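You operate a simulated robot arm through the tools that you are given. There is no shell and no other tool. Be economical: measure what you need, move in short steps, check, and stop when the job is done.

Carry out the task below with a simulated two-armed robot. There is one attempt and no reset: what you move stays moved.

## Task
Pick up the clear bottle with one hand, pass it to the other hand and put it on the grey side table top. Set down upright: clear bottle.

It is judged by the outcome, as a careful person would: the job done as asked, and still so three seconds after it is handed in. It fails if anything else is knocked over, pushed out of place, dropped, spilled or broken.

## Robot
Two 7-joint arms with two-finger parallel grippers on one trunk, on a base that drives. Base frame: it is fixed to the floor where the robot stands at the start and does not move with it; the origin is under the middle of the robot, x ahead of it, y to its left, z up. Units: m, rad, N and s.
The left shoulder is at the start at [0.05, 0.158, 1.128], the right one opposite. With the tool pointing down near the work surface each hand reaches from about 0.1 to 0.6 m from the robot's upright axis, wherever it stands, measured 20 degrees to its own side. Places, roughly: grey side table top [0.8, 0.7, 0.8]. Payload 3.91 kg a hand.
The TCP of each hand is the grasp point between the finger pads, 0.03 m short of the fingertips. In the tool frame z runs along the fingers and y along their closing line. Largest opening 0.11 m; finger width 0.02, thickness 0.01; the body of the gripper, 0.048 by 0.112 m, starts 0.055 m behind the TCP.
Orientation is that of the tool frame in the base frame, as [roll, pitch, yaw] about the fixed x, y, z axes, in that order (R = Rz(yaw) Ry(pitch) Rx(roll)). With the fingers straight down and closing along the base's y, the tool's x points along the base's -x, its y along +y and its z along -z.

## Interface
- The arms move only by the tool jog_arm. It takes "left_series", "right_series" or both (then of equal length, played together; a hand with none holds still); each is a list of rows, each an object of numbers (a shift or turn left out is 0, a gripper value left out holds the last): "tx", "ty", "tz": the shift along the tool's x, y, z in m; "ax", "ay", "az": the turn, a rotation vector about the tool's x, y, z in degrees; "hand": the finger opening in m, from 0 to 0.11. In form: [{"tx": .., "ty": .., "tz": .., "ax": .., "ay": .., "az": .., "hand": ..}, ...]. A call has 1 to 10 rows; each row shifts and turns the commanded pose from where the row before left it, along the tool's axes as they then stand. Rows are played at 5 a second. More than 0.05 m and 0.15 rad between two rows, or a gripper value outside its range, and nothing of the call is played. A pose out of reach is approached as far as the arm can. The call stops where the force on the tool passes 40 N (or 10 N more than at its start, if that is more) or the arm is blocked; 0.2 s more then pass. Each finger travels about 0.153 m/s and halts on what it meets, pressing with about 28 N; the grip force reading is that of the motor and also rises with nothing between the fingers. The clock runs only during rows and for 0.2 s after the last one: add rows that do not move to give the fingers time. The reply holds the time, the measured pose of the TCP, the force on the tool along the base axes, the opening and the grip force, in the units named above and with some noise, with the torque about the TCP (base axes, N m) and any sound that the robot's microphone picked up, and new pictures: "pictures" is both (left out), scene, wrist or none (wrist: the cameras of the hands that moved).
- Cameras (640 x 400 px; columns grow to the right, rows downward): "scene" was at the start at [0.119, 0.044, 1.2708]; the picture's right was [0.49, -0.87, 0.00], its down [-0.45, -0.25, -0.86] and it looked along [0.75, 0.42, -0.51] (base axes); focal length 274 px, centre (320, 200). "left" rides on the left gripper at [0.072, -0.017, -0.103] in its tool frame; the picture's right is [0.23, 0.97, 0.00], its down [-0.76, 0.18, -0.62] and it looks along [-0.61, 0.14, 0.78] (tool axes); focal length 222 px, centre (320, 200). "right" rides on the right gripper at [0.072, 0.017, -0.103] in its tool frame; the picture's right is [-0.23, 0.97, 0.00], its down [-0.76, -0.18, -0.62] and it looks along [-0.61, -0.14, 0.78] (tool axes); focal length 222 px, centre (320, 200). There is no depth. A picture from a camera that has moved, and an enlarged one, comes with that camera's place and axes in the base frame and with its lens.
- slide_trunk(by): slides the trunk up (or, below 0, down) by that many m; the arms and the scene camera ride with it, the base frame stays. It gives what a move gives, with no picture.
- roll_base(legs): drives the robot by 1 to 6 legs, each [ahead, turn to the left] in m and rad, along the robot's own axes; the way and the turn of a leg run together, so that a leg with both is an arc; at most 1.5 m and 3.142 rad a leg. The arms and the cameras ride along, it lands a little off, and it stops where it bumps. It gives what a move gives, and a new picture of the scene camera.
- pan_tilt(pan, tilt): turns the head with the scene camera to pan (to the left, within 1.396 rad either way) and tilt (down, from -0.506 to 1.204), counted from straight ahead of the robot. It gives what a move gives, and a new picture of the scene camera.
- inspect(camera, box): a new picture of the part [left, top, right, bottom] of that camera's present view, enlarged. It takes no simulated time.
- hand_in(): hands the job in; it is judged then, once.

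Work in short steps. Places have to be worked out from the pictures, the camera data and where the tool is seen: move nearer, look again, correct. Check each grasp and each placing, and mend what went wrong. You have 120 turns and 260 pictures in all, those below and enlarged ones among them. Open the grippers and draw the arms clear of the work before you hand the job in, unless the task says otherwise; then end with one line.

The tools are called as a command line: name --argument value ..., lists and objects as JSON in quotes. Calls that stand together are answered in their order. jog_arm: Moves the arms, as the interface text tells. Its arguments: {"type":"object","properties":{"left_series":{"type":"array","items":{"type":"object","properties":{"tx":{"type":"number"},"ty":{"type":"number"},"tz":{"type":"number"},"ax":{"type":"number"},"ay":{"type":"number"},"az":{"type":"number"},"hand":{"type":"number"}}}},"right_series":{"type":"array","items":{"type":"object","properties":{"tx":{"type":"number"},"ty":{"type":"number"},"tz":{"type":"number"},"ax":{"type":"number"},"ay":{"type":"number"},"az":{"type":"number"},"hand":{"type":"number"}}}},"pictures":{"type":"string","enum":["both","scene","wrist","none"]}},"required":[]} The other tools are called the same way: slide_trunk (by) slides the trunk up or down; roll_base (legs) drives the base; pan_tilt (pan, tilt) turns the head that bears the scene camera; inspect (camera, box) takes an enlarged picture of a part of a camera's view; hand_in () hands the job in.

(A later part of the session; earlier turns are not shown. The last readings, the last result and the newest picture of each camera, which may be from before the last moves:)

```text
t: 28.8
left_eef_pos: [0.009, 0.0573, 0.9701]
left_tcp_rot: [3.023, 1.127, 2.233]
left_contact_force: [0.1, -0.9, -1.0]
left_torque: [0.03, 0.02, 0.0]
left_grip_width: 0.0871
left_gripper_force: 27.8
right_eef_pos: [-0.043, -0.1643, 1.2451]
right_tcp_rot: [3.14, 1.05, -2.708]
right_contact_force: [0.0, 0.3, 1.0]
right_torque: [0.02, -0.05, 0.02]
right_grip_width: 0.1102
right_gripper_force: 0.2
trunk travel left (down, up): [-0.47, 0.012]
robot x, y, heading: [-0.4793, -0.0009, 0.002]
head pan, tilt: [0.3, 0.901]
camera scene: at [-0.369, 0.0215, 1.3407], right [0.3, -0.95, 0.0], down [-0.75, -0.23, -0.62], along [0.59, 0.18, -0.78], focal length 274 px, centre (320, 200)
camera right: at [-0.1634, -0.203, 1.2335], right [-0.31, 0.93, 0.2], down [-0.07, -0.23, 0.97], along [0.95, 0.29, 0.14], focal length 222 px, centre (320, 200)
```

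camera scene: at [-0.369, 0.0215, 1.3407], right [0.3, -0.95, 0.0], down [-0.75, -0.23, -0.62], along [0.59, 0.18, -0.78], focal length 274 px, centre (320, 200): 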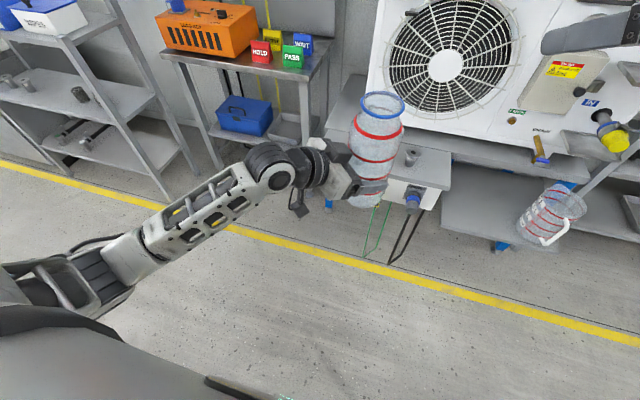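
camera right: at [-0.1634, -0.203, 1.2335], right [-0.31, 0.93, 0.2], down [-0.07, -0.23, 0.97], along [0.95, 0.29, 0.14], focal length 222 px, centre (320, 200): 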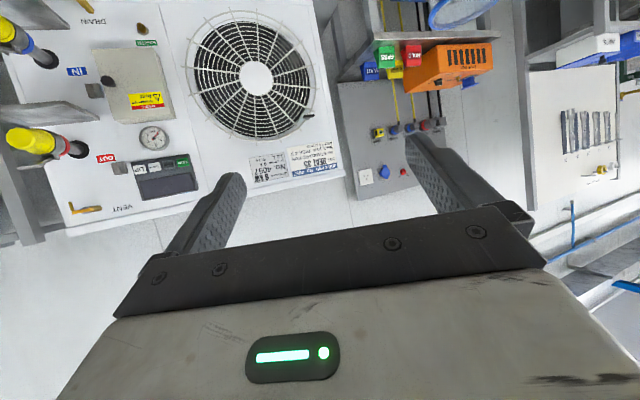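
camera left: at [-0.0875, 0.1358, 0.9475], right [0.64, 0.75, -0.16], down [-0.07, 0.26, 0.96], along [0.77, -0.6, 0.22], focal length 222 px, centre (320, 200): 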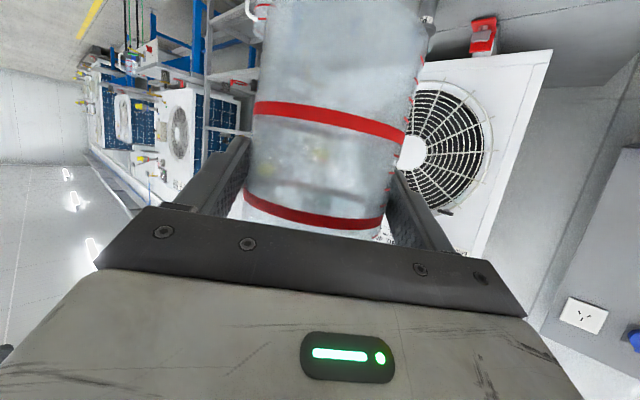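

Orientation is as planned. I bring the right hand to a pre-approach point 12 cm behind the bottle along its pointing direction.

jog_arm --right_series '[{"tz": 0.0182, "ty": 0.028, "tx": 0.025}, {"tz": 0.0182, "ty": 0.028, "tx": 0.025}, {"tz": 0.0182, "ty": 0.028, "tx": 0.025}, {"tz": 0.0182, "ty": 0.028, "tx": 0.025}, {"tz": 0.0182, "ty": 0.028, "tx": 0.025}, {"tz": 0.0182, "ty": 0.028, "tx": 0.025}, {}]'

```text
t: 30.4
left_eef_pos: [0.0102, 0.0575, 0.9688]
left_tcp_rot: [3.024, 1.126, 2.232]
left_contact_force: [-0.7, 0.5, -1.6]
left_torque: [-0.02, 0.02, 0.01]
left_grip_width: 0.0868
left_gripper_force: 27.7
right_eef_pos: [-0.0944, -0.007, 1.0623]
right_tcp_rot: [3.135, 1.048, -2.711]
right_contact_force: [-0.2, -0.6, -0.3]
right_torque: [0.04, -0.02, 0.0]
right_grip_width: 0.11
right_gripper_force: 0.0
trunk travel left (down, up): [-0.47, 0.012]
robot x, y, heading: [-0.4809, 0.0025, -0.001]
head pan, tilt: [0.3, 0.901]
camera scene: at [-0.3688, 0.0209, 1.3406], right [0.3, -0.95, 0.0], down [-0.75, -0.23, -0.62], along [0.59, 0.18, -0.78], focal length 274 px, centre (320, 200)
camera right: at [-0.2152, -0.0448, 1.0505], right [-0.31, 0.93, 0.2], down [-0.07, -0.23, 0.97], along [0.95, 0.28, 0.14], focal length 222 px, centre (320, 200)
```

scene: 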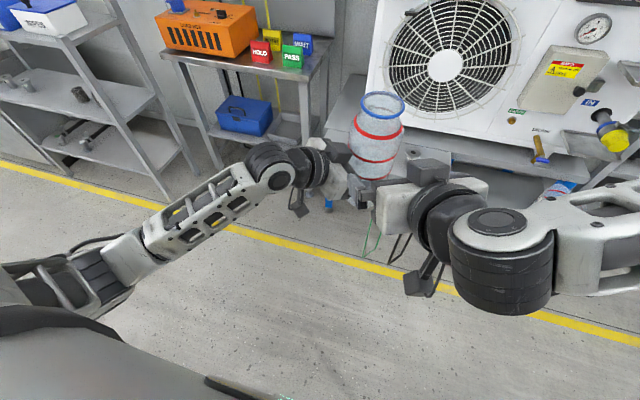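
right: 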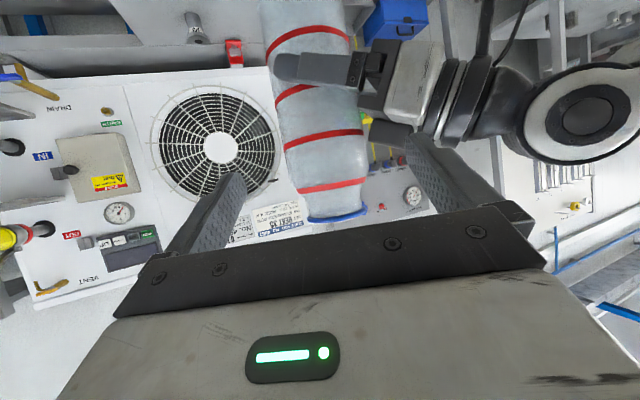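

The bottle is centred between the right fingers, but the left gripper's top housing seems close to the right +y finger's path. I'll look closely.

inspect --camera "right" --box '[200, 20, 520, 240]'

inspect --camera "scene" --box '[280, 80, 480, 230]'

```text
1.82 times, centred on (360, 130) of right
camera zoom: at [-0.2152, -0.0448, 1.0505], right [-0.31, 0.93, 0.2], down [-0.07, -0.23, 0.97], along [0.95, 0.28, 0.14], focal length 404 px, centre (247, 327)
```

zoom: 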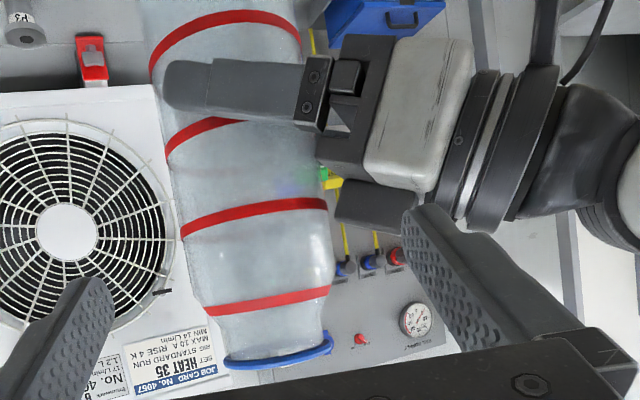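

```text
2.67 times, centred on (380, 155) of scene
camera zoom: at [-0.3688, 0.0209, 1.3406], right [0.3, -0.95, 0.0], down [-0.75, -0.23, -0.62], along [0.59, 0.18, -0.78], focal length 732 px, centre (160, 320)
```

zoom: 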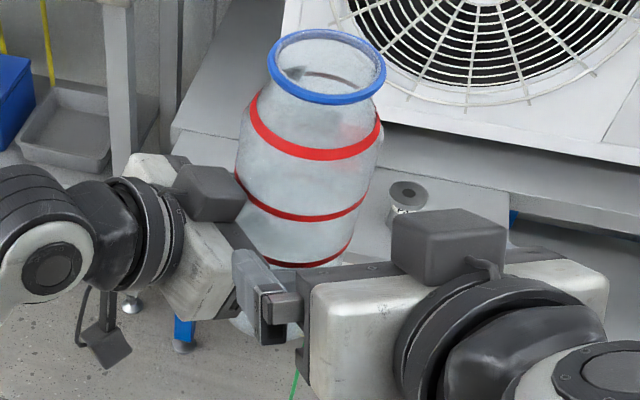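

The left gripper's top housing would foul the right finger there. I'll switch to an opposed handover, with the left hand pointing right and the right hand pointing left. I back the right hand off and rotate both.

jog_arm --right_series '[{"tz": -0.04}, {"tz": 0.015, "ty": -0.0315, "tx": -0.0087}, {"tz": 0.015, "ty": -0.0315, "tx": -0.0087}, {"tz": 0.015, "ty": -0.0315, "tx": -0.0087}, {"ax": -6.85, "az": -3.93}, {"ax": -6.85, "az": -3.93}, {"ax": -6.85, "az": -3.93}, {"ax": -6.85, "az": -3.93}, {"ax": -6.85, "az": -3.93}, {}]' --left_series '[{}, {}, {}, {}, {"ax": 6.95, "ay": -0.39, "az": 3.28}, {"ax": 6.95, "ay": -0.39, "az": 3.28}, {"ax": 6.95, "ay": -0.39, "az": 3.28}, {"ax": 6.95, "ay": -0.39, "az": 3.28}, {"ax": 6.95, "ay": -0.39, "az": 3.28}, {}]'

```text
t: 32.6
left_eef_pos: [0.009, 0.0573, 0.9692]
left_tcp_rot: [3.02, 1.128, 1.56]
left_contact_force: [0.5, -1.1, -1.4]
left_torque: [-0.01, 0.03, 0.02]
left_grip_width: 0.0864
left_gripper_force: 27.9
right_eef_pos: [-0.0363, -0.0663, 1.0773]
right_tcp_rot: [3.112, 1.061, -2.059]
right_contact_force: [0.2, -0.1, 0.5]
right_torque: [-0.06, -0.03, 0.01]
right_grip_width: 0.1101
right_gripper_force: 0.1
right hand out of reach, approached as far as the arm can: row 1, 9
trunk travel left (down, up): [-0.47, 0.012]
robot x, y, heading: [-0.4807, 0.0007, 0.001]
head pan, tilt: [0.3, 0.901]
camera scene: at [-0.369, 0.0211, 1.3407], right [0.3, -0.95, 0.0], down [-0.75, -0.23, -0.62], along [0.59, 0.18, -0.78], focal length 274 px, centre (320, 200)
camera right: at [-0.108, -0.172, 1.0644], right [-0.82, 0.53, 0.21], down [0.09, -0.24, 0.97], along [0.57, 0.81, 0.15], focal length 222 px, centre (320, 200)
camera left: at [-0.0185, 0.1791, 0.9471], right [0.97, 0.19, -0.16], down [0.1, 0.25, 0.96], along [0.22, -0.95, 0.22], focal length 222 px, centre (320, 200)
```

scene: 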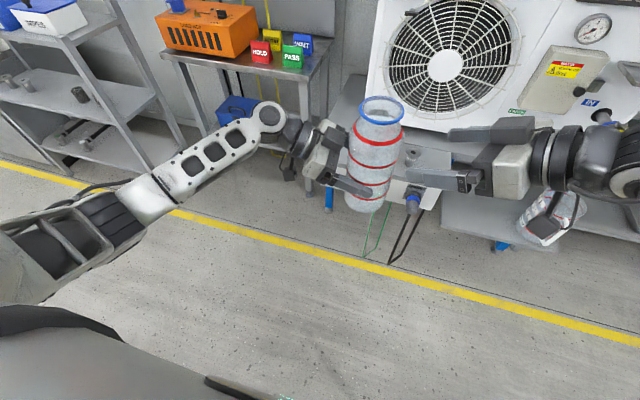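
right: 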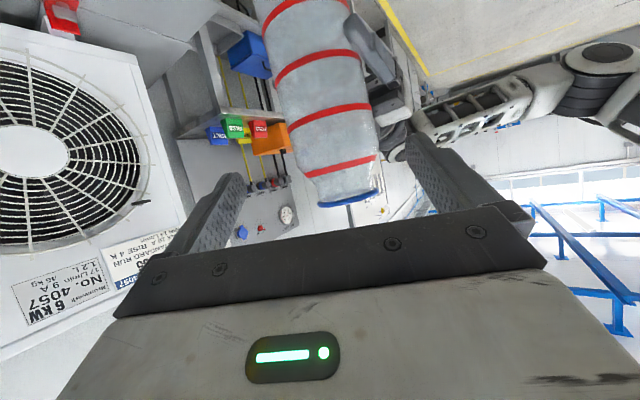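
left: 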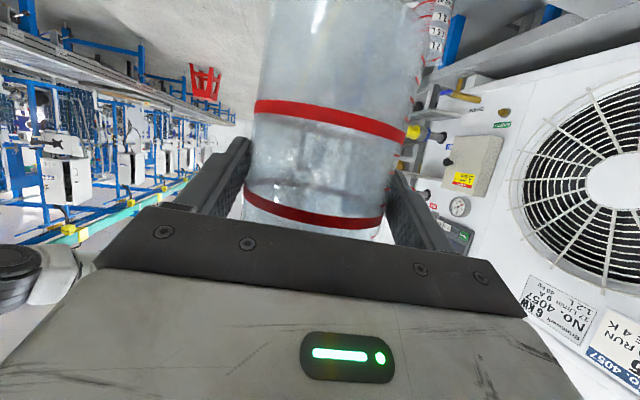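

The left hand now points straight right and the right hand is at azimuth 62°. I rotate the left a further 20° so its housing sits clear of the right fingers, then zoom in.

jog_arm --left_series '[{"ax": 6.3, "ay": -0.35, "az": 3.0}, {"ax": 6.3, "ay": -0.35, "az": 3.0}, {"ax": 6.3, "ay": -0.35, "az": 3.0}, {}]' --pictures "none"

inspect --camera "scene" --box '[290, 70, 490, 220]'

inspect --camera "right" --box '[180, 0, 500, 240]'

```text
t: 33.6
left_eef_pos: [0.008, 0.0578, 0.9687]
left_tcp_rot: [3.02, 1.126, 1.19]
left_contact_force: [0.5, 1.0, -1.1]
left_torque: [0.04, -0.02, 0.01]
left_grip_width: 0.0868
left_gripper_force: 28.4
right_eef_pos: [-0.0382, -0.0657, 1.0773]
right_tcp_rot: [3.115, 1.059, -2.058]
right_contact_force: [-0.8, -0.5, 0.3]
right_torque: [0.02, 0.02, -0.01]
right_grip_width: 0.11
right_gripper_force: 0.2
trunk travel left (down, up): [-0.47, 0.012]
robot x, y, heading: [-0.4822, -0.0027, -0.0]
head pan, tilt: [0.3, 0.901]
```

```text
2.67 times, centred on (390, 145) of scene
camera zoom: at [-0.3689, 0.022, 1.3406], right [0.3, -0.95, 0.0], down [-0.75, -0.23, -0.62], along [0.59, 0.18, -0.78], focal length 732 px, centre (133, 347)
```

zoom: 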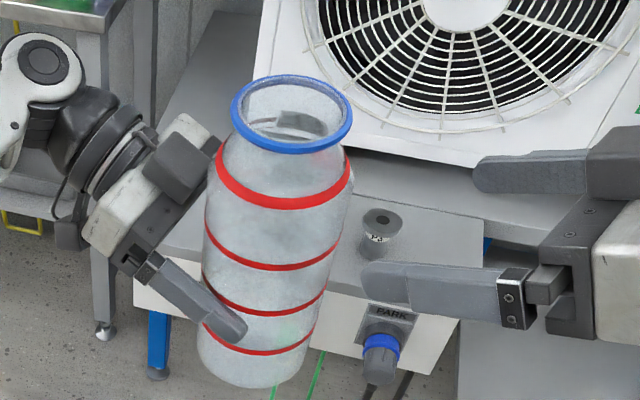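

```text
1.67 times, centred on (340, 120) of right
camera zoom: at [-0.1082, -0.1712, 1.0645], right [-0.82, 0.53, 0.21], down [0.09, -0.24, 0.97], along [0.57, 0.81, 0.14], focal length 370 px, centre (287, 333)
```

zoom: 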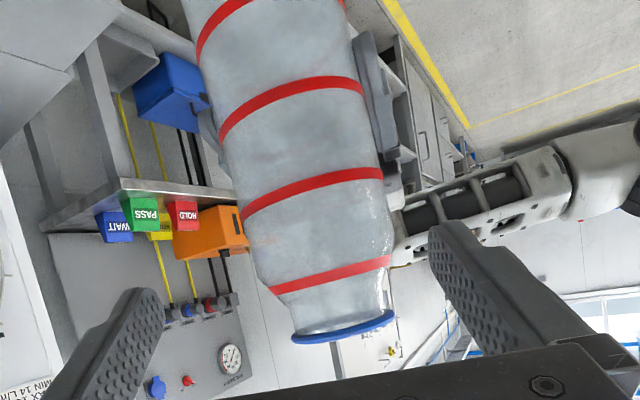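

The path is clear now. The bottle axis is about (0.002, 0.043), so I need 16 mm sideways and 2 cm down while going forward. I do part of the approach first.

jog_arm --right_series '[{"ty": 0.008, "tz": 0.022, "tx": -0.002}, {"ty": 0.008, "tz": 0.022, "tx": -0.002}, {}]' --pictures "both"

```text
t: 34.4
left_eef_pos: [0.0083, 0.0579, 0.9673]
left_tcp_rot: [3.022, 1.126, 1.193]
left_contact_force: [-0.2, 0.1, -0.7]
left_torque: [-0.01, -0.02, 0.02]
left_grip_width: 0.0869
left_gripper_force: 28.2
right_eef_pos: [-0.0331, -0.0231, 1.0583]
right_tcp_rot: [3.136, 1.049, -2.023]
right_contact_force: [0.3, -0.3, -0.2]
right_torque: [0.0, 0.01, 0.04]
right_grip_width: 0.1099
right_gripper_force: 0.1
trunk travel left (down, up): [-0.47, 0.012]
robot x, y, heading: [-0.4793, 0.0016, 0.005]
head pan, tilt: [0.3, 0.901]
camera scene: at [-0.3689, 0.0216, 1.3406], right [0.3, -0.95, 0.0], down [-0.75, -0.23, -0.62], along [0.59, 0.18, -0.78], focal length 274 px, centre (320, 200)
camera right: at [-0.1026, -0.1292, 1.047], right [-0.83, 0.52, 0.2], down [0.09, -0.22, 0.97], along [0.55, 0.82, 0.14], focal length 222 px, centre (320, 200)
```

scene: 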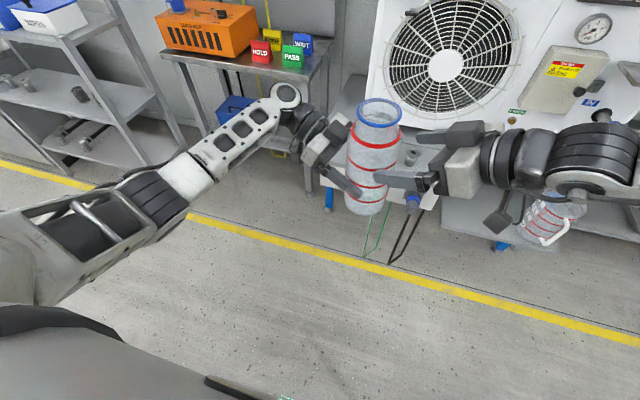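
right: 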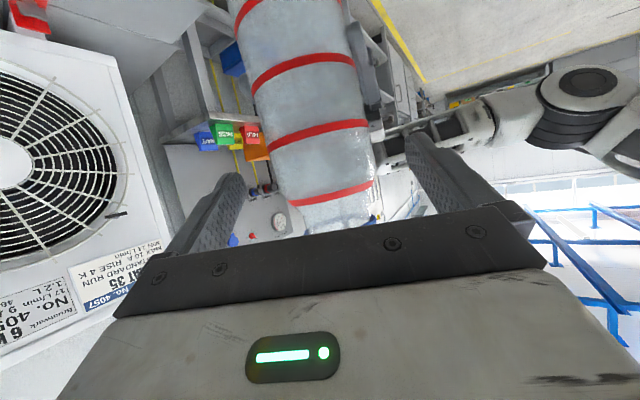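

The right hand is aligned laterally within 3 mm. I advance 7 cm horizontally around the bottle.

jog_arm --right_series '[{"tz": 0.0203, "tx": -0.0115}, {"tz": 0.0203, "tx": -0.0115}, {"tz": 0.0203, "tx": -0.0115}, {}]' --pictures "both"

inspect --camera "scene" --box '[290, 70, 490, 220]'

```text
t: 35.4
left_eef_pos: [0.0078, 0.0565, 0.9673]
left_tcp_rot: [3.02, 1.126, 1.195]
left_contact_force: [1.1, -0.4, -1.1]
left_torque: [0.03, -0.04, -0.02]
left_grip_width: 0.0865
left_gripper_force: 28.3
right_eef_pos: [-0.0037, 0.0402, 1.0567]
right_tcp_rot: [3.135, 1.05, -2.023]
right_contact_force: [-1.0, -0.2, 0.2]
right_torque: [0.0, 0.02, 0.01]
right_grip_width: 0.11
right_gripper_force: 0.0
trunk travel left (down, up): [-0.47, 0.012]
robot x, y, heading: [-0.4827, -0.0002, 0.002]
head pan, tilt: [0.3, 0.901]
camera scene: at [-0.3689, 0.0216, 1.3406], right [0.3, -0.95, 0.0], down [-0.75, -0.23, -0.62], along [0.59, 0.18, -0.78], focal length 274 px, centre (320, 200)
camera right: at [-0.0731, -0.0666, 1.0452], right [-0.83, 0.52, 0.2], down [0.09, -0.22, 0.97], along [0.55, 0.82, 0.14], focal length 222 px, centre (320, 200)
```

scene: 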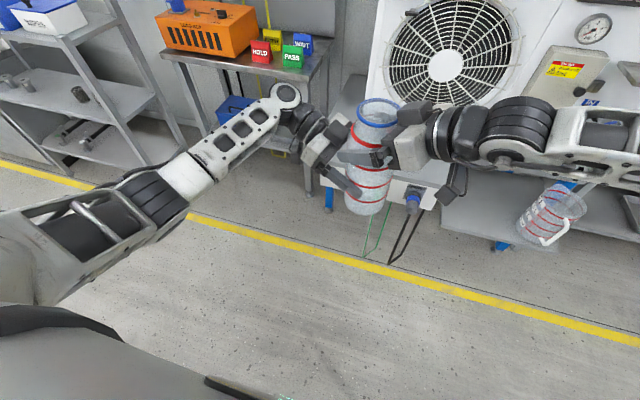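
right: 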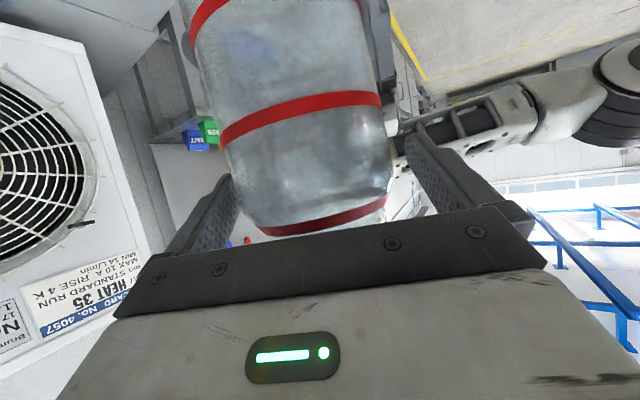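

```text
2.67 times, centred on (390, 145) of scene
camera zoom: at [-0.3689, 0.0216, 1.3406], right [0.3, -0.95, 0.0], down [-0.75, -0.23, -0.62], along [0.59, 0.18, -0.78], focal length 732 px, centre (133, 347)
```

zoom: 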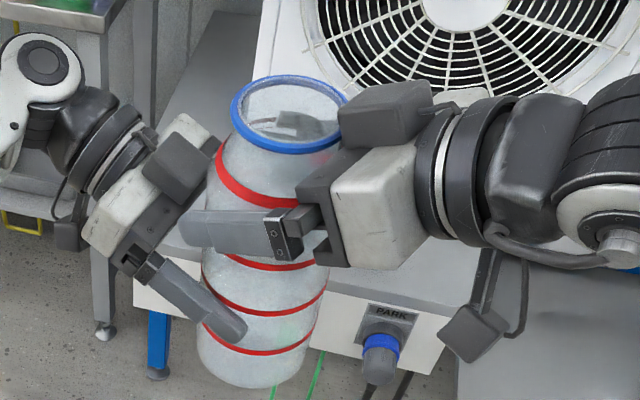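

The right fingers straddle the cylinder between the first and second rings. I shift 6 mm to centre, then close.

jog_arm --right_series '[{"ty": -0.006}, {"hand": 0.095}, {"hand": 0.06}, {"hand": 0.06}, {"hand": 0.06}]' --pictures "both"

```text
t: 36.6
left_eef_pos: [0.0094, 0.0573, 0.9683]
left_tcp_rot: [3.021, 1.126, 1.198]
left_contact_force: [18.5, -5.2, -3.1]
left_torque: [0.41, 1.48, 0.5]
left_grip_width: 0.0867
left_gripper_force: 28.0
right_eef_pos: [-0.0008, 0.0382, 1.0576]
right_tcp_rot: [3.131, 1.051, -2.021]
right_contact_force: [-18.1, 4.5, 3.4]
right_torque: [0.15, 0.09, -0.09]
right_grip_width: 0.0857
right_gripper_force: 28.1
trunk travel left (down, up): [-0.47, 0.012]
robot x, y, heading: [-0.4806, 0.001, -0.001]
head pan, tilt: [0.3, 0.901]
camera scene: at [-0.3688, 0.0218, 1.3406], right [0.3, -0.95, 0.0], down [-0.75, -0.23, -0.62], along [0.59, 0.18, -0.78], focal length 274 px, centre (320, 200)
camera right: at [-0.0689, -0.0677, 1.0456], right [-0.83, 0.52, 0.2], down [0.1, -0.22, 0.97], along [0.55, 0.83, 0.14], focal length 222 px, centre (320, 200)
```

scene: 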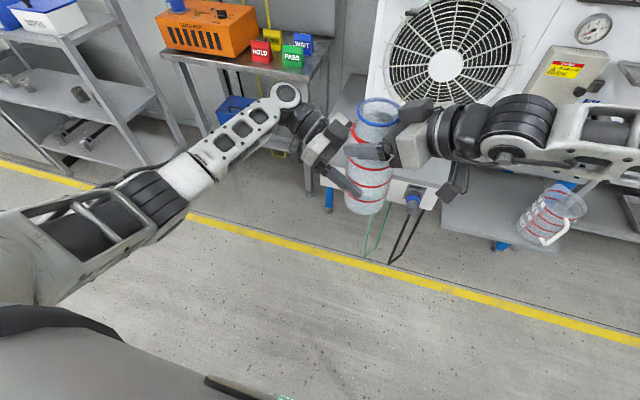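
right: 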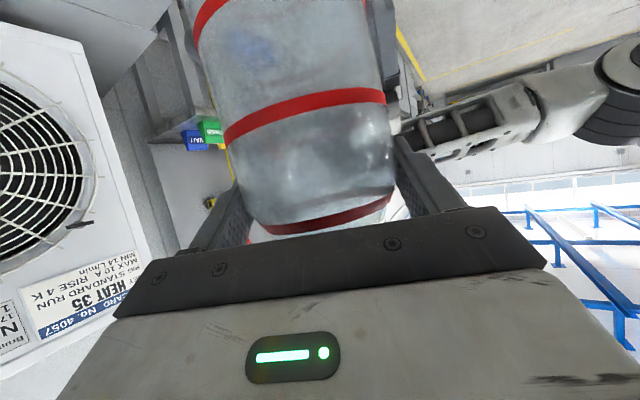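

Both hands grip, with about 18 N of mutual side load. I ease the right hand 3 mm to relieve it, and then check.

jog_arm --right_series '[{"ty": 0.003}, {}]' --pictures "none"

```text
t: 37.2
left_eef_pos: [0.0084, 0.0571, 0.9694]
left_tcp_rot: [3.019, 1.126, 1.194]
left_contact_force: [14.8, -5.5, -3.0]
left_torque: [0.22, 0.94, 0.32]
left_grip_width: 0.0868
left_gripper_force: 27.4
right_eef_pos: [-0.0012, 0.0393, 1.0575]
right_tcp_rot: [3.133, 1.049, -2.022]
right_contact_force: [-13.5, 5.7, 2.4]
right_torque: [0.26, 0.27, -0.04]
right_grip_width: 0.0857
right_gripper_force: 27.5
trunk travel left (down, up): [-0.47, 0.012]
robot x, y, heading: [-0.4817, -0.0006, 0.006]
head pan, tilt: [0.3, 0.901]
```

The load dropped only about 4 N, so I ease it a further 8 mm.

jog_arm --right_series '[{"ty": 0.004}, {"ty": 0.004}, {}]' --pictures "none"

```text
t: 38.0
left_eef_pos: [0.0071, 0.0572, 0.9673]
left_tcp_rot: [3.021, 1.124, 1.185]
left_contact_force: [-16.9, 6.7, 3.4]
left_torque: [-0.46, -1.03, -0.47]
left_grip_width: 0.0869
left_gripper_force: 27.8
right_eef_pos: [-0.0047, 0.0393, 1.0567]
right_tcp_rot: [-3.134, 1.045, -2.019]
right_contact_force: [16.4, -6.9, -3.1]
right_torque: [-0.22, -0.48, 0.06]
right_grip_width: 0.0858
right_gripper_force: 27.8
trunk travel left (down, up): [-0.47, 0.012]
robot x, y, heading: [-0.4811, -0.0022, 0.002]
head pan, tilt: [0.3, 0.901]
```

Overshot, so half of that is right. I come back 4 mm, then open the left hand and let it settle.

jog_arm --right_series '[{"ty": -0.004}, {}, {}, {}, {}]' --left_series '[{}, {}, {"hand": 0.095}, {"hand": 0.11}, {}]' --pictures "both"

```text
t: 39.2
left_eef_pos: [0.0085, 0.0563, 0.9673]
left_tcp_rot: [3.019, 1.127, 1.193]
left_contact_force: [-0.3, 0.1, -0.5]
left_torque: [0.01, 0.02, -0.02]
left_grip_width: 0.1099
left_gripper_force: 0.1
right_eef_pos: [-0.0041, 0.0425, 1.0572]
right_tcp_rot: [3.133, 1.047, -2.024]
right_contact_force: [-0.1, -0.2, -0.5]
right_torque: [0.0, 0.0, -0.04]
right_grip_width: 0.0857
right_gripper_force: 27.8
trunk travel left (down, up): [-0.47, 0.012]
robot x, y, heading: [-0.4779, -0.0003, -0.002]
head pan, tilt: [0.3, 0.901]
camera scene: at [-0.3688, 0.0218, 1.3406], right [0.3, -0.95, 0.0], down [-0.75, -0.23, -0.62], along [0.59, 0.18, -0.78], focal length 274 px, centre (320, 200)
camera right: at [-0.0738, -0.065, 1.0464], right [-0.83, 0.52, 0.2], down [0.1, -0.22, 0.97], along [0.55, 0.82, 0.14], focal length 222 px, centre (320, 200)
camera left: at [0.0269, 0.1813, 0.9466], right [0.97, -0.17, -0.15], down [0.19, 0.2, 0.96], along [-0.13, -0.97, 0.22], focal length 222 px, centre (320, 200)
```

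scene: 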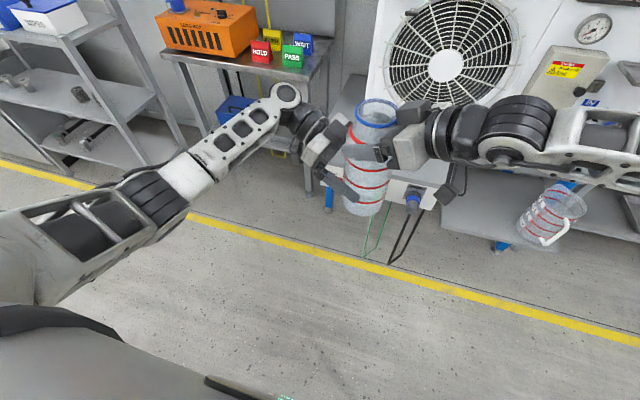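
right: 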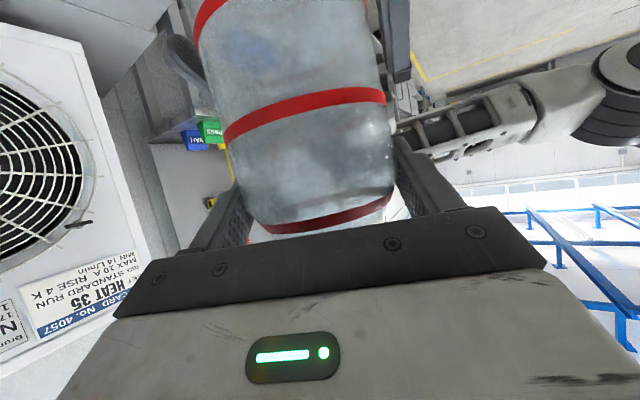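
left: 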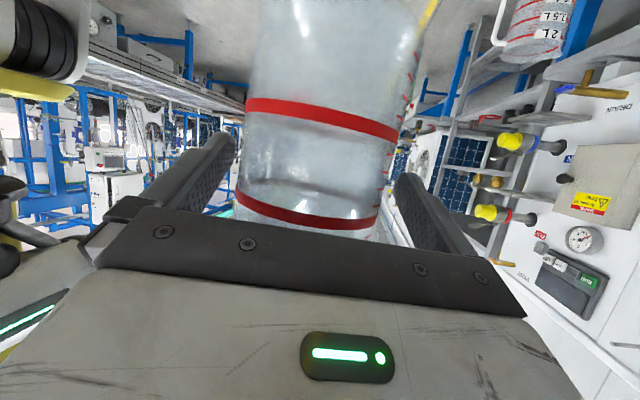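

Handover done: the right hand holds alone and the left reads no load. I withdraw the left hand horizontally away from the bottle.

jog_arm --left_series '[{"tz": -0.036, "tx": 0.0173}, {"tz": -0.036, "tx": 0.0173}, {"tz": -0.036, "tx": 0.0173}, {"tz": -0.036, "tx": 0.0173}, {"tz": -0.036, "tx": 0.0173}, {}]' --pictures "scene"

```text
t: 40.6
left_eef_pos: [0.0514, 0.2509, 0.9711]
left_tcp_rot: [3.019, 1.126, 1.193]
left_contact_force: [-0.3, 0.6, -0.1]
left_torque: [0.05, 0.03, 0.02]
left_grip_width: 0.1099
left_gripper_force: 0.1
left hand out of reach, approached as far as the arm can: row 5
right_eef_pos: [-0.004, 0.0408, 1.0587]
right_tcp_rot: [3.133, 1.05, -2.023]
right_contact_force: [-0.1, -0.8, 0.0]
right_torque: [0.01, 0.0, -0.01]
right_grip_width: 0.0853
right_gripper_force: 28.1
trunk travel left (down, up): [-0.47, 0.012]
robot x, y, heading: [-0.4845, 0.0003, -0.003]
head pan, tilt: [0.3, 0.901]
camera scene: at [-0.3687, 0.0215, 1.3406], right [0.3, -0.95, 0.0], down [-0.75, -0.23, -0.62], along [0.59, 0.18, -0.78], focal length 274 px, centre (320, 200)
```

scene: 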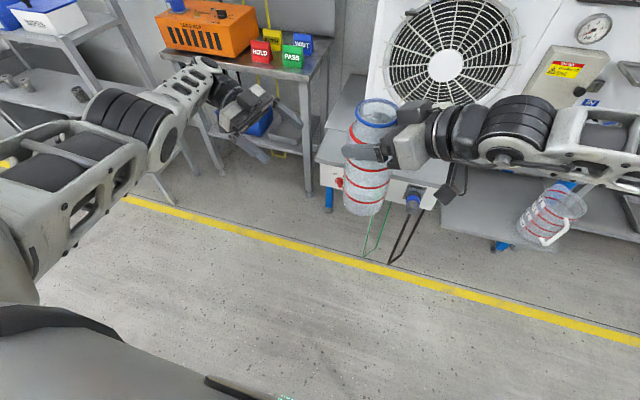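

Next I fold the left hand back to tool-down, so it's compact for driving.

jog_arm --left_series '[{"ay": 8.0}, {"ay": 8.0}, {"ay": 8.0}, {"ay": 8.0}, {"ay": 8.0}, {"ay": 8.0}, {"ay": 8.0}, {"ay": 8.4}, {}]' --pictures "none"

```text
t: 42.6
left_eef_pos: [0.0528, 0.2501, 0.9705]
left_tcp_rot: [3.092, 0.004, 1.305]
left_contact_force: [-0.5, 0.0, -0.4]
left_torque: [-0.01, 0.01, 0.0]
left_grip_width: 0.11
left_gripper_force: 0.1
right_eef_pos: [-0.0043, 0.0416, 1.0589]
right_tcp_rot: [3.135, 1.049, -2.022]
right_contact_force: [0.1, 0.2, -0.7]
right_torque: [-0.01, 0.0, -0.02]
right_grip_width: 0.0851
right_gripper_force: 27.9
trunk travel left (down, up): [-0.47, 0.012]
robot x, y, heading: [-0.4832, -0.0002, 0.0]
head pan, tilt: [0.3, 0.901]
```

Tool-down reached. I pull the left hand in and up next to the body.

jog_arm --left_series '[{"tx": 0.006, "ty": -0.0334, "tz": -0.0257}, {"tx": 0.006, "ty": -0.0334, "tz": -0.0257}, {"tx": 0.006, "ty": -0.0334, "tz": -0.0257}, {"tx": 0.006, "ty": -0.0334, "tz": -0.0257}, {"tx": 0.006, "ty": -0.0334, "tz": -0.0257}, {"tx": 0.006, "ty": -0.0334, "tz": -0.0257}, {"tx": 0.006, "ty": -0.0334, "tz": -0.0257}, {}]' --pictures "scene"

```text
t: 44.4
left_eef_pos: [-0.1706, 0.3573, 1.1365]
left_tcp_rot: [3.09, 0.006, 1.301]
left_contact_force: [-0.5, -0.9, 0.0]
left_torque: [-0.02, -0.02, -0.02]
left_grip_width: 0.1103
left_gripper_force: 0.0
right_eef_pos: [-0.0038, 0.0418, 1.0574]
right_tcp_rot: [3.135, 1.049, -2.024]
right_contact_force: [-0.4, 0.4, 0.7]
right_torque: [0.0, -0.02, -0.01]
right_grip_width: 0.0849
right_gripper_force: 27.9
trunk travel left (down, up): [-0.47, 0.012]
robot x, y, heading: [-0.4821, -0.0017, 0.003]
head pan, tilt: [0.3, 0.901]
camera scene: at [-0.3683, 0.0218, 1.3405], right [0.3, -0.95, 0.0], down [-0.75, -0.23, -0.62], along [0.59, 0.18, -0.78], focal length 274 px, centre (320, 200)
```

scene: 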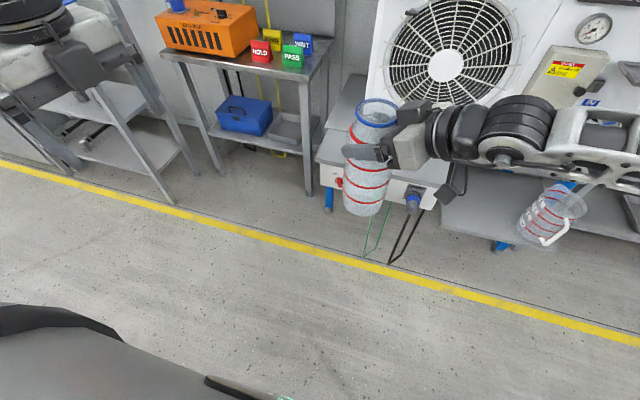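

The left hand is tucked. I now turn the right hand (bottle) to point more forward and move it out in front of the right shoulder, in free space.

jog_arm --right_series '[{"ax": 6.94, "az": 3.98}, {"ax": 6.94, "az": 3.98}, {"ax": 6.94, "az": 3.98}, {"ax": 6.94, "az": 3.98}, {"ax": 6.94, "az": 3.98}, {"tz": 0.0094, "ty": -0.0375, "tx": -0.0124}, {"tz": 0.0094, "ty": -0.0375, "tx": -0.0124}, {"tz": 0.0094, "ty": -0.0375, "tx": -0.0124}, {"tz": 0.0094, "ty": -0.0375, "tx": -0.0124}, {}]' --pictures "scene"

```text
t: 46.6
left_eef_pos: [-0.1716, 0.358, 1.136]
left_tcp_rot: [3.088, 0.006, 1.303]
left_contact_force: [0.1, -1.0, -0.2]
left_torque: [-0.02, 0.0, 0.0]
left_grip_width: 0.1099
left_gripper_force: 0.0
right_eef_pos: [0.1119, -0.0711, 1.0824]
right_tcp_rot: [3.14, 1.046, -2.716]
right_contact_force: [-0.7, 0.1, -0.4]
right_torque: [0.0, -0.01, -0.01]
right_grip_width: 0.0846
right_gripper_force: 28.1
trunk travel left (down, up): [-0.47, 0.012]
robot x, y, heading: [-0.4828, -0.0007, 0.002]
head pan, tilt: [0.3, 0.901]
camera scene: at [-0.3689, 0.022, 1.3406], right [0.3, -0.95, 0.0], down [-0.75, -0.23, -0.62], along [0.59, 0.18, -0.78], focal length 274 px, centre (320, 200)
```

scene: 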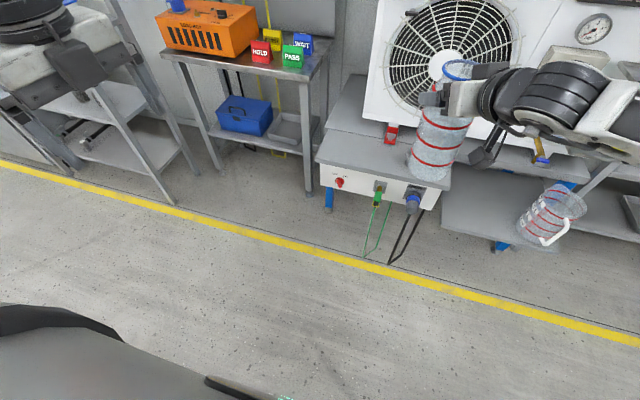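

The bottle is held steady at a good carrying pose. I raise it 10 cm so it clears the case on the table, then turn left towards the open floor in front of the side table.

jog_arm --right_series '[{"tx": -0.0433, "tz": -0.025}, {"tx": -0.0433, "tz": -0.025}, {}]' --pictures "none"

pan_tilt --pan 0.0 --tilt 0.7

roll_base --legs '[[0, 0.847]]'

```text
t: 47.4
left_eef_pos: [-0.1698, 0.357, 1.137]
left_tcp_rot: [3.09, 0.006, 1.303]
left_contact_force: [-0.1, -1.1, -0.2]
left_torque: [0.03, 0.01, 0.02]
left_grip_width: 0.1101
left_gripper_force: 0.0
right_eef_pos: [0.11, -0.0739, 1.1829]
right_tcp_rot: [3.137, 1.045, -2.716]
right_contact_force: [0.1, 0.2, -1.2]
right_torque: [-0.03, 0.02, 0.02]
right_grip_width: 0.0845
right_gripper_force: 28.0
trunk travel left (down, up): [-0.47, 0.012]
robot x, y, heading: [-0.483, 0.0002, -0.0]
head pan, tilt: [0.3, 0.901]
```

```text
t: 48.2
left_eef_pos: [-0.1704, 0.3572, 1.1362]
left_tcp_rot: [3.09, 0.007, 1.302]
left_contact_force: [0.8, 0.0, -0.2]
left_torque: [0.02, -0.01, -0.02]
left_grip_width: 0.1101
left_gripper_force: 0.0
right_eef_pos: [0.1112, -0.0729, 1.1815]
right_tcp_rot: [3.137, 1.047, -2.719]
right_contact_force: [-0.1, -0.5, -1.1]
right_torque: [0.01, 0.02, 0.01]
right_grip_width: 0.0846
right_gripper_force: 27.8
trunk travel left (down, up): [-0.47, 0.012]
robot x, y, heading: [-0.4828, 0.0004, 0.002]
head pan, tilt: [0.0, 0.7]
camera scene: at [-0.3559, -0.0004, 1.3567], right [0.0, -1.0, 0.0], down [-0.64, 0.0, -0.76], along [0.76, 0.0, -0.64], focal length 274 px, centre (320, 200)
```

scene: 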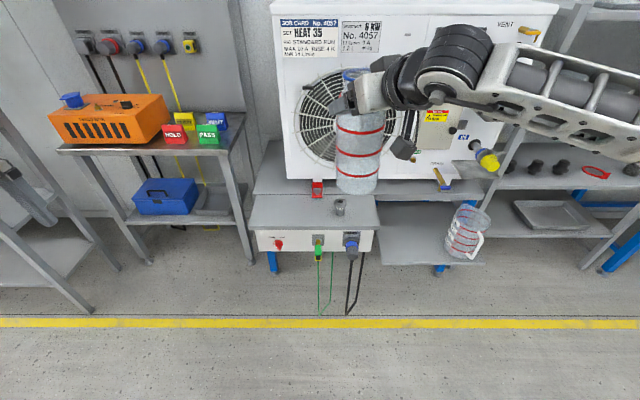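

```text
t: 50.8
left_eef_pos: [-0.5393, 0.4694, 1.1357]
left_tcp_rot: [3.089, 0.004, 2.144]
left_contact_force: [-0.5, 0.4, -0.2]
left_torque: [0.01, -0.03, -0.02]
left_grip_width: 0.1101
left_gripper_force: 0.2
right_eef_pos: [-0.0335, 0.3917, 1.1821]
right_tcp_rot: [3.139, 1.048, -1.874]
right_contact_force: [-0.2, 0.3, -1.9]
right_torque: [0.02, 0.01, 0.0]
right_grip_width: 0.0845
right_gripper_force: 27.8
trunk travel left (down, up): [-0.47, 0.012]
robot x, y, heading: [-0.4815, -0.0026, 0.839]
head pan, tilt: [0.0, 0.7]
camera scene: at [-0.3979, 0.0926, 1.3568], right [0.75, -0.67, 0.0], down [-0.43, -0.48, -0.76], along [0.51, 0.57, -0.64], focal length 274 px, centre (320, 200)
```

scene: 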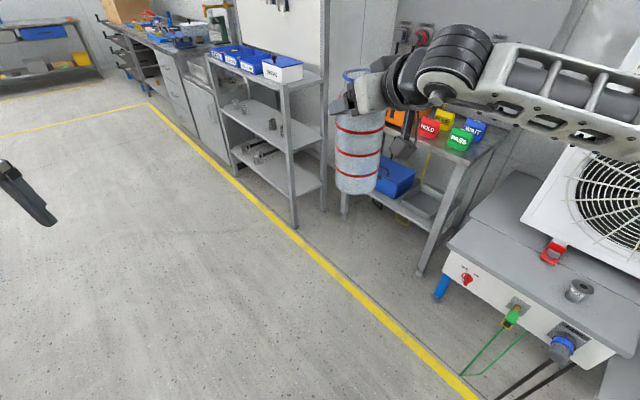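

The floor ahead is free and the rack corner is near (0.37, 1.22), clear of the path. I drive 0.78 m and turn back to face the table.

roll_base --legs '[[0.78, 0], [0, -0.839]]'

```text
t: 57.3
left_eef_pos: [0.3669, 0.9534, 1.1358]
left_tcp_rot: [3.092, 0.004, 1.3]
left_contact_force: [0.0, 0.5, -0.5]
left_torque: [0.02, 0.0, 0.02]
left_grip_width: 0.1101
left_gripper_force: 0.0
right_eef_pos: [0.6454, 0.523, 1.182]
right_tcp_rot: [3.137, 1.047, -2.721]
right_contact_force: [0.5, -0.5, -1.5]
right_torque: [-0.03, -0.01, -0.01]
right_grip_width: 0.0838
right_gripper_force: 28.2
trunk travel left (down, up): [-0.47, 0.012]
robot x, y, heading: [0.0541, 0.5957, -0.002]
head pan, tilt: [0.0, 0.7]
camera scene: at [0.1793, 0.597, 1.3568], right [0.0, -1.0, 0.0], down [-0.64, 0.0, -0.76], along [0.76, 0.0, -0.64], focal length 274 px, centre (320, 200)
```

scene: 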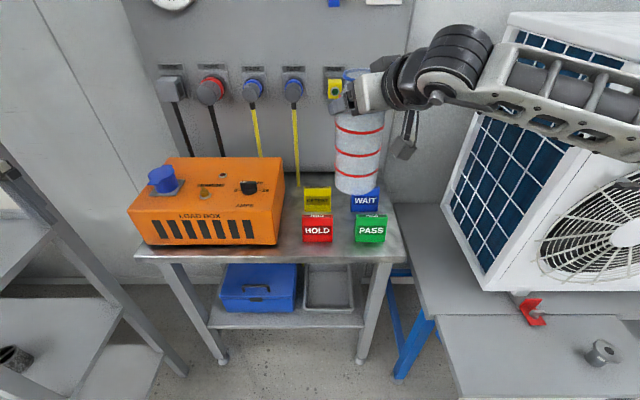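

I'm in position before the side table. I zoom in to map the free area behind the signs.

inspect --camera "scene" --box '[260, 130, 440, 270]'

```text
2.86 times, centred on (350, 200) of scene
camera zoom: at [0.1793, 0.597, 1.3568], right [0.0, -1.0, 0.0], down [-0.64, 0.0, -0.76], along [0.76, 0.0, -0.64], focal length 784 px, centre (234, 200)
```

zoom: 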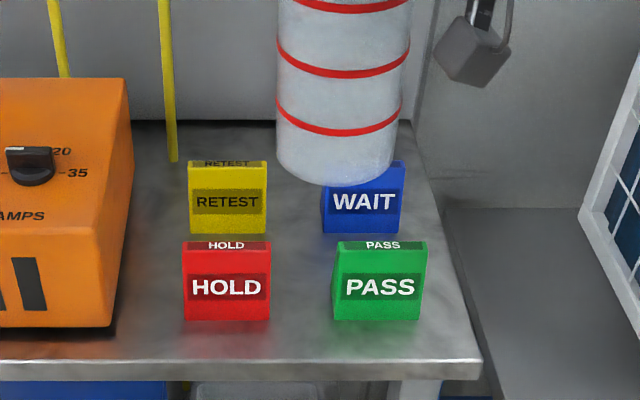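

The free strip behind the signs runs x≈0.83 to 0.99, and I'll aim for (0.908, 0.50). The table front is at x 0.62, so I drive forward 0.15 m with the bottle base still about 14 cm above the sign tops.

roll_base --legs '[[0.15, 0]]'

```text
t: 58.7
left_eef_pos: [0.5147, 0.953, 1.1362]
left_tcp_rot: [3.091, 0.005, 1.295]
left_contact_force: [-0.5, 0.5, -0.4]
left_torque: [-0.01, 0.01, -0.02]
left_grip_width: 0.1103
left_gripper_force: 0.0
right_eef_pos: [0.7932, 0.5204, 1.1829]
right_tcp_rot: [3.138, 1.045, -2.725]
right_contact_force: [0.3, 0.5, -2.3]
right_torque: [0.0, 0.0, 0.01]
right_grip_width: 0.084
right_gripper_force: 27.6
trunk travel left (down, up): [-0.47, 0.012]
robot x, y, heading: [0.2054, 0.5968, -0.007]
head pan, tilt: [0.0, 0.7]
camera scene: at [0.3275, 0.5964, 1.3567], right [-0.01, -1.0, 0.0], down [-0.64, 0.0, -0.76], along [0.76, 0.0, -0.64], focal length 274 px, centre (320, 200)
```

scene: 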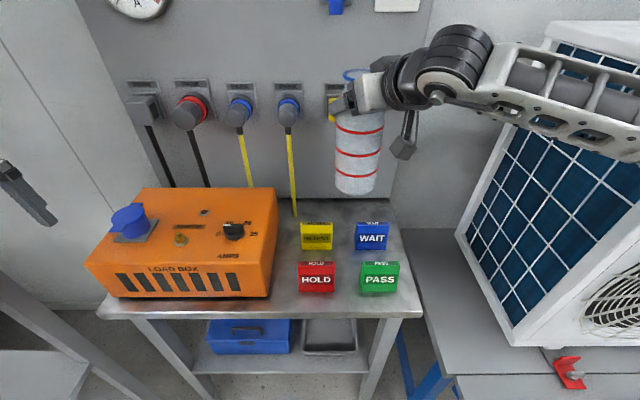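

I extend the arm to above the spot at the same height.

jog_arm --right_series '[{"tz": 0.021, "ty": -0.0163, "tx": -0.0121}, {"tz": 0.021, "ty": -0.0163, "tx": -0.0121}, {"tz": 0.021, "ty": -0.0163, "tx": -0.0121}, {"tz": 0.021, "ty": -0.0163, "tx": -0.0121}, {}]' --pictures "both"

```text
t: 59.9
left_eef_pos: [0.515, 0.9529, 1.1356]
left_tcp_rot: [3.091, 0.005, 1.294]
left_contact_force: [-0.1, -0.3, -0.3]
left_torque: [-0.03, -0.03, -0.01]
left_grip_width: 0.1101
left_gripper_force: 0.1
right_eef_pos: [0.909, 0.5, 1.1808]
right_tcp_rot: [3.139, 1.046, -2.723]
right_contact_force: [-1.1, -1.3, -1.0]
right_torque: [-0.1, 0.02, -0.01]
right_grip_width: 0.0841
right_gripper_force: 27.7
trunk travel left (down, up): [-0.47, 0.012]
robot x, y, heading: [0.2014, 0.5981, -0.007]
head pan, tilt: [0.0, 0.7]
camera scene: at [0.3265, 0.5962, 1.3568], right [-0.01, -1.0, 0.0], down [-0.64, 0.0, -0.77], along [0.77, 0.0, -0.64], focal length 274 px, centre (320, 200)
camera right: at [0.7861, 0.4626, 1.1693], right [-0.29, 0.94, 0.2], down [-0.07, -0.23, 0.97], along [0.95, 0.27, 0.13], focal length 222 px, centre (320, 200)
```

scene: 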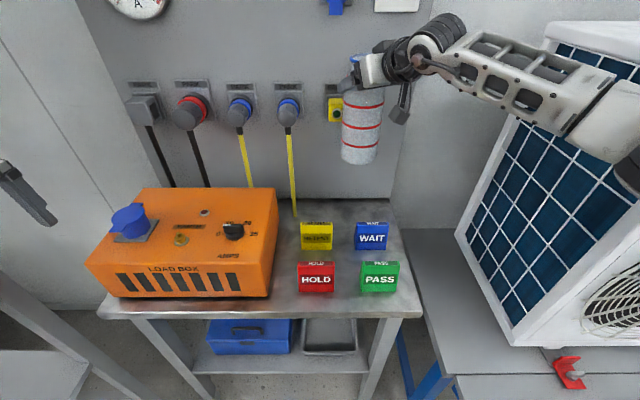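
right: 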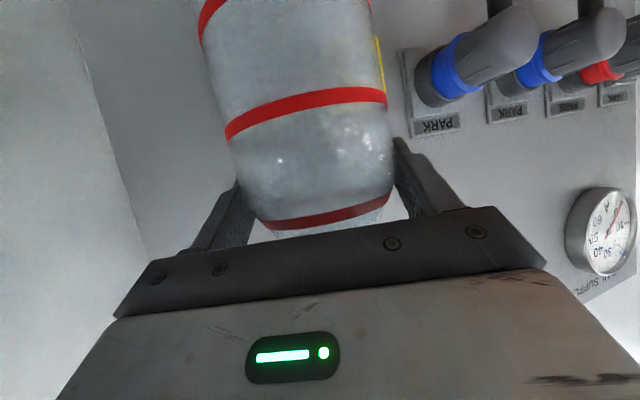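

A yellow switch on the board near (0.99, 0.56, 1.10) is close to the +y finger's descent path. I shift the spot to about (0.90, 0.46) and descend 9 cm first.

jog_arm --right_series '[{"tz": -0.021, "ty": -0.033, "tx": 0.012}, {}, {"tz": 0.015, "tx": 0.026}, {"tz": 0.015, "tx": 0.026}, {"tz": 0.015, "tx": 0.026}, {}]' --pictures "both"

inspect --camera "scene" --box '[280, 60, 480, 260]'

```text
t: 61.3
left_eef_pos: [0.5127, 0.9537, 1.1371]
left_tcp_rot: [3.092, 0.005, 1.295]
left_contact_force: [-0.4, -0.8, 0.0]
left_torque: [-0.03, 0.01, -0.01]
left_grip_width: 0.1097
left_gripper_force: 0.1
right_eef_pos: [0.8968, 0.4611, 1.0932]
right_tcp_rot: [3.14, 1.048, -2.724]
right_contact_force: [0.1, 0.3, -1.0]
right_torque: [-0.01, 0.01, -0.02]
right_grip_width: 0.0834
right_gripper_force: 28.2
trunk travel left (down, up): [-0.47, 0.012]
robot x, y, heading: [0.2023, 0.5953, -0.006]
head pan, tilt: [0.0, 0.7]
camera scene: at [0.3266, 0.5965, 1.3568], right [-0.01, -1.0, 0.0], down [-0.64, 0.0, -0.76], along [0.76, 0.0, -0.64], focal length 274 px, centre (320, 200)
camera right: at [0.7769, 0.4239, 1.0822], right [-0.29, 0.94, 0.2], down [-0.07, -0.23, 0.97], along [0.95, 0.27, 0.13], focal length 222 px, centre (320, 200)
```

scene: 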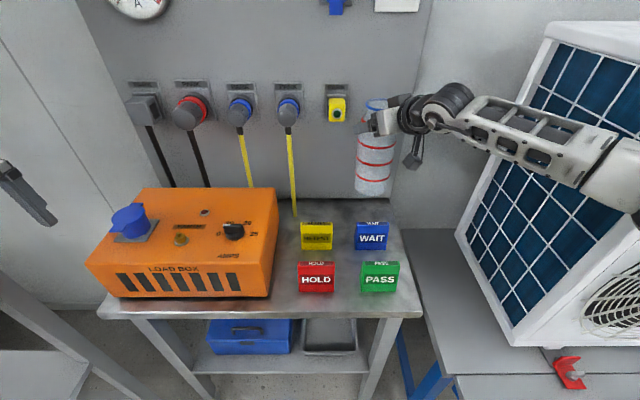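
right: 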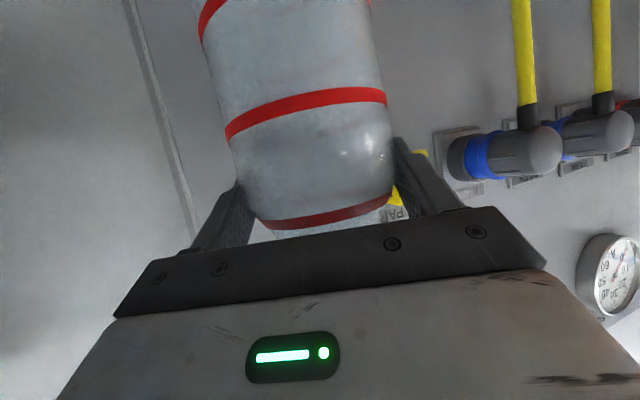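

```text
2.00 times, centred on (380, 160) of scene
camera zoom: at [0.3266, 0.5965, 1.3568], right [-0.01, -1.0, 0.0], down [-0.64, 0.0, -0.76], along [0.76, 0.0, -0.64], focal length 549 px, centre (200, 280)
```

zoom: 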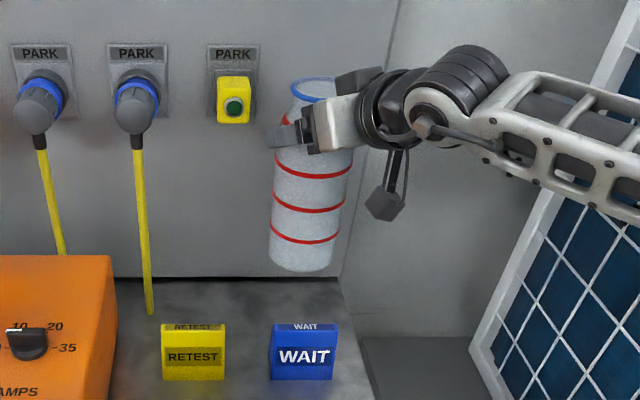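

The path is clear, with the yellow switch well to the left. I descend another 10 cm.

jog_arm --right_series '[{"tz": 0.01, "tx": 0.01732}, {"tz": 0.01, "tx": 0.01732}, {"tz": 0.01, "tx": 0.01732}, {"tz": 0.01, "tx": 0.01732}, {"tz": 0.01, "tx": 0.01732}, {}]' --pictures "none"

inspect --camera "scene" --box '[300, 100, 460, 240]'

```text
t: 62.7
left_eef_pos: [0.5144, 0.9515, 1.1368]
left_tcp_rot: [3.092, 0.005, 1.295]
left_contact_force: [0.3, -0.2, 0.2]
left_torque: [-0.02, 0.0, -0.05]
left_grip_width: 0.1099
left_gripper_force: 0.1
right_eef_pos: [0.8996, 0.4612, 0.9918]
right_tcp_rot: [3.138, 1.047, -2.725]
right_contact_force: [0.7, -0.9, -1.2]
right_torque: [0.02, 0.02, 0.0]
right_grip_width: 0.0835
right_gripper_force: 28.1
trunk travel left (down, up): [-0.47, 0.012]
robot x, y, heading: [0.2058, 0.5966, -0.003]
head pan, tilt: [0.0, 0.7]
```

```text
2.86 times, centred on (380, 170) of scene
camera zoom: at [0.3266, 0.5964, 1.3568], right [-0.01, -1.0, 0.0], down [-0.64, 0.0, -0.76], along [0.76, 0.0, -0.64], focal length 784 px, centre (149, 286)
```

zoom: 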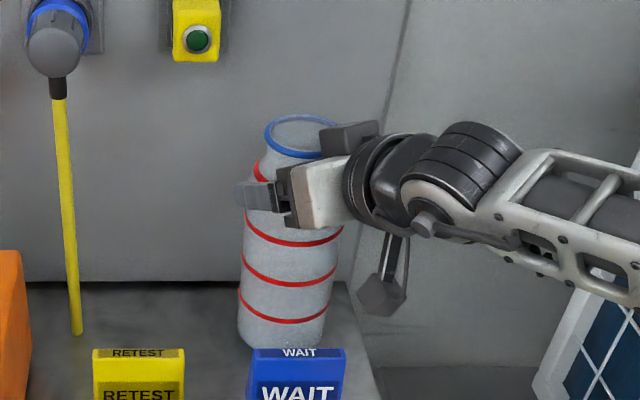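

It's about 3 cm above the table. I descend in 5 mm steps and watch the force.

jog_arm --right_series '[{"tz": 0.0025, "tx": 0.00433}, {"tz": 0.0025, "tx": 0.00433}, {"tz": 0.0025, "tx": 0.00433}, {"tz": 0.0025, "tx": 0.00433}, {}]' --pictures "none"

```text
t: 63.9
left_eef_pos: [0.5139, 0.952, 1.1371]
left_tcp_rot: [3.09, 0.006, 1.294]
left_contact_force: [0.8, 0.6, -0.6]
left_torque: [-0.01, 0.0, 0.02]
left_grip_width: 0.1097
left_gripper_force: 0.1
right_eef_pos: [0.9003, 0.4611, 0.9763]
right_tcp_rot: [3.139, 1.054, -2.722]
right_contact_force: [1.8, -0.6, 11.4]
right_torque: [0.04, -0.03, -0.06]
right_grip_width: 0.0836
right_gripper_force: 28.4
trunk travel left (down, up): [-0.47, 0.012]
robot x, y, heading: [0.2022, 0.5971, -0.001]
head pan, tilt: [0.0, 0.7]
```

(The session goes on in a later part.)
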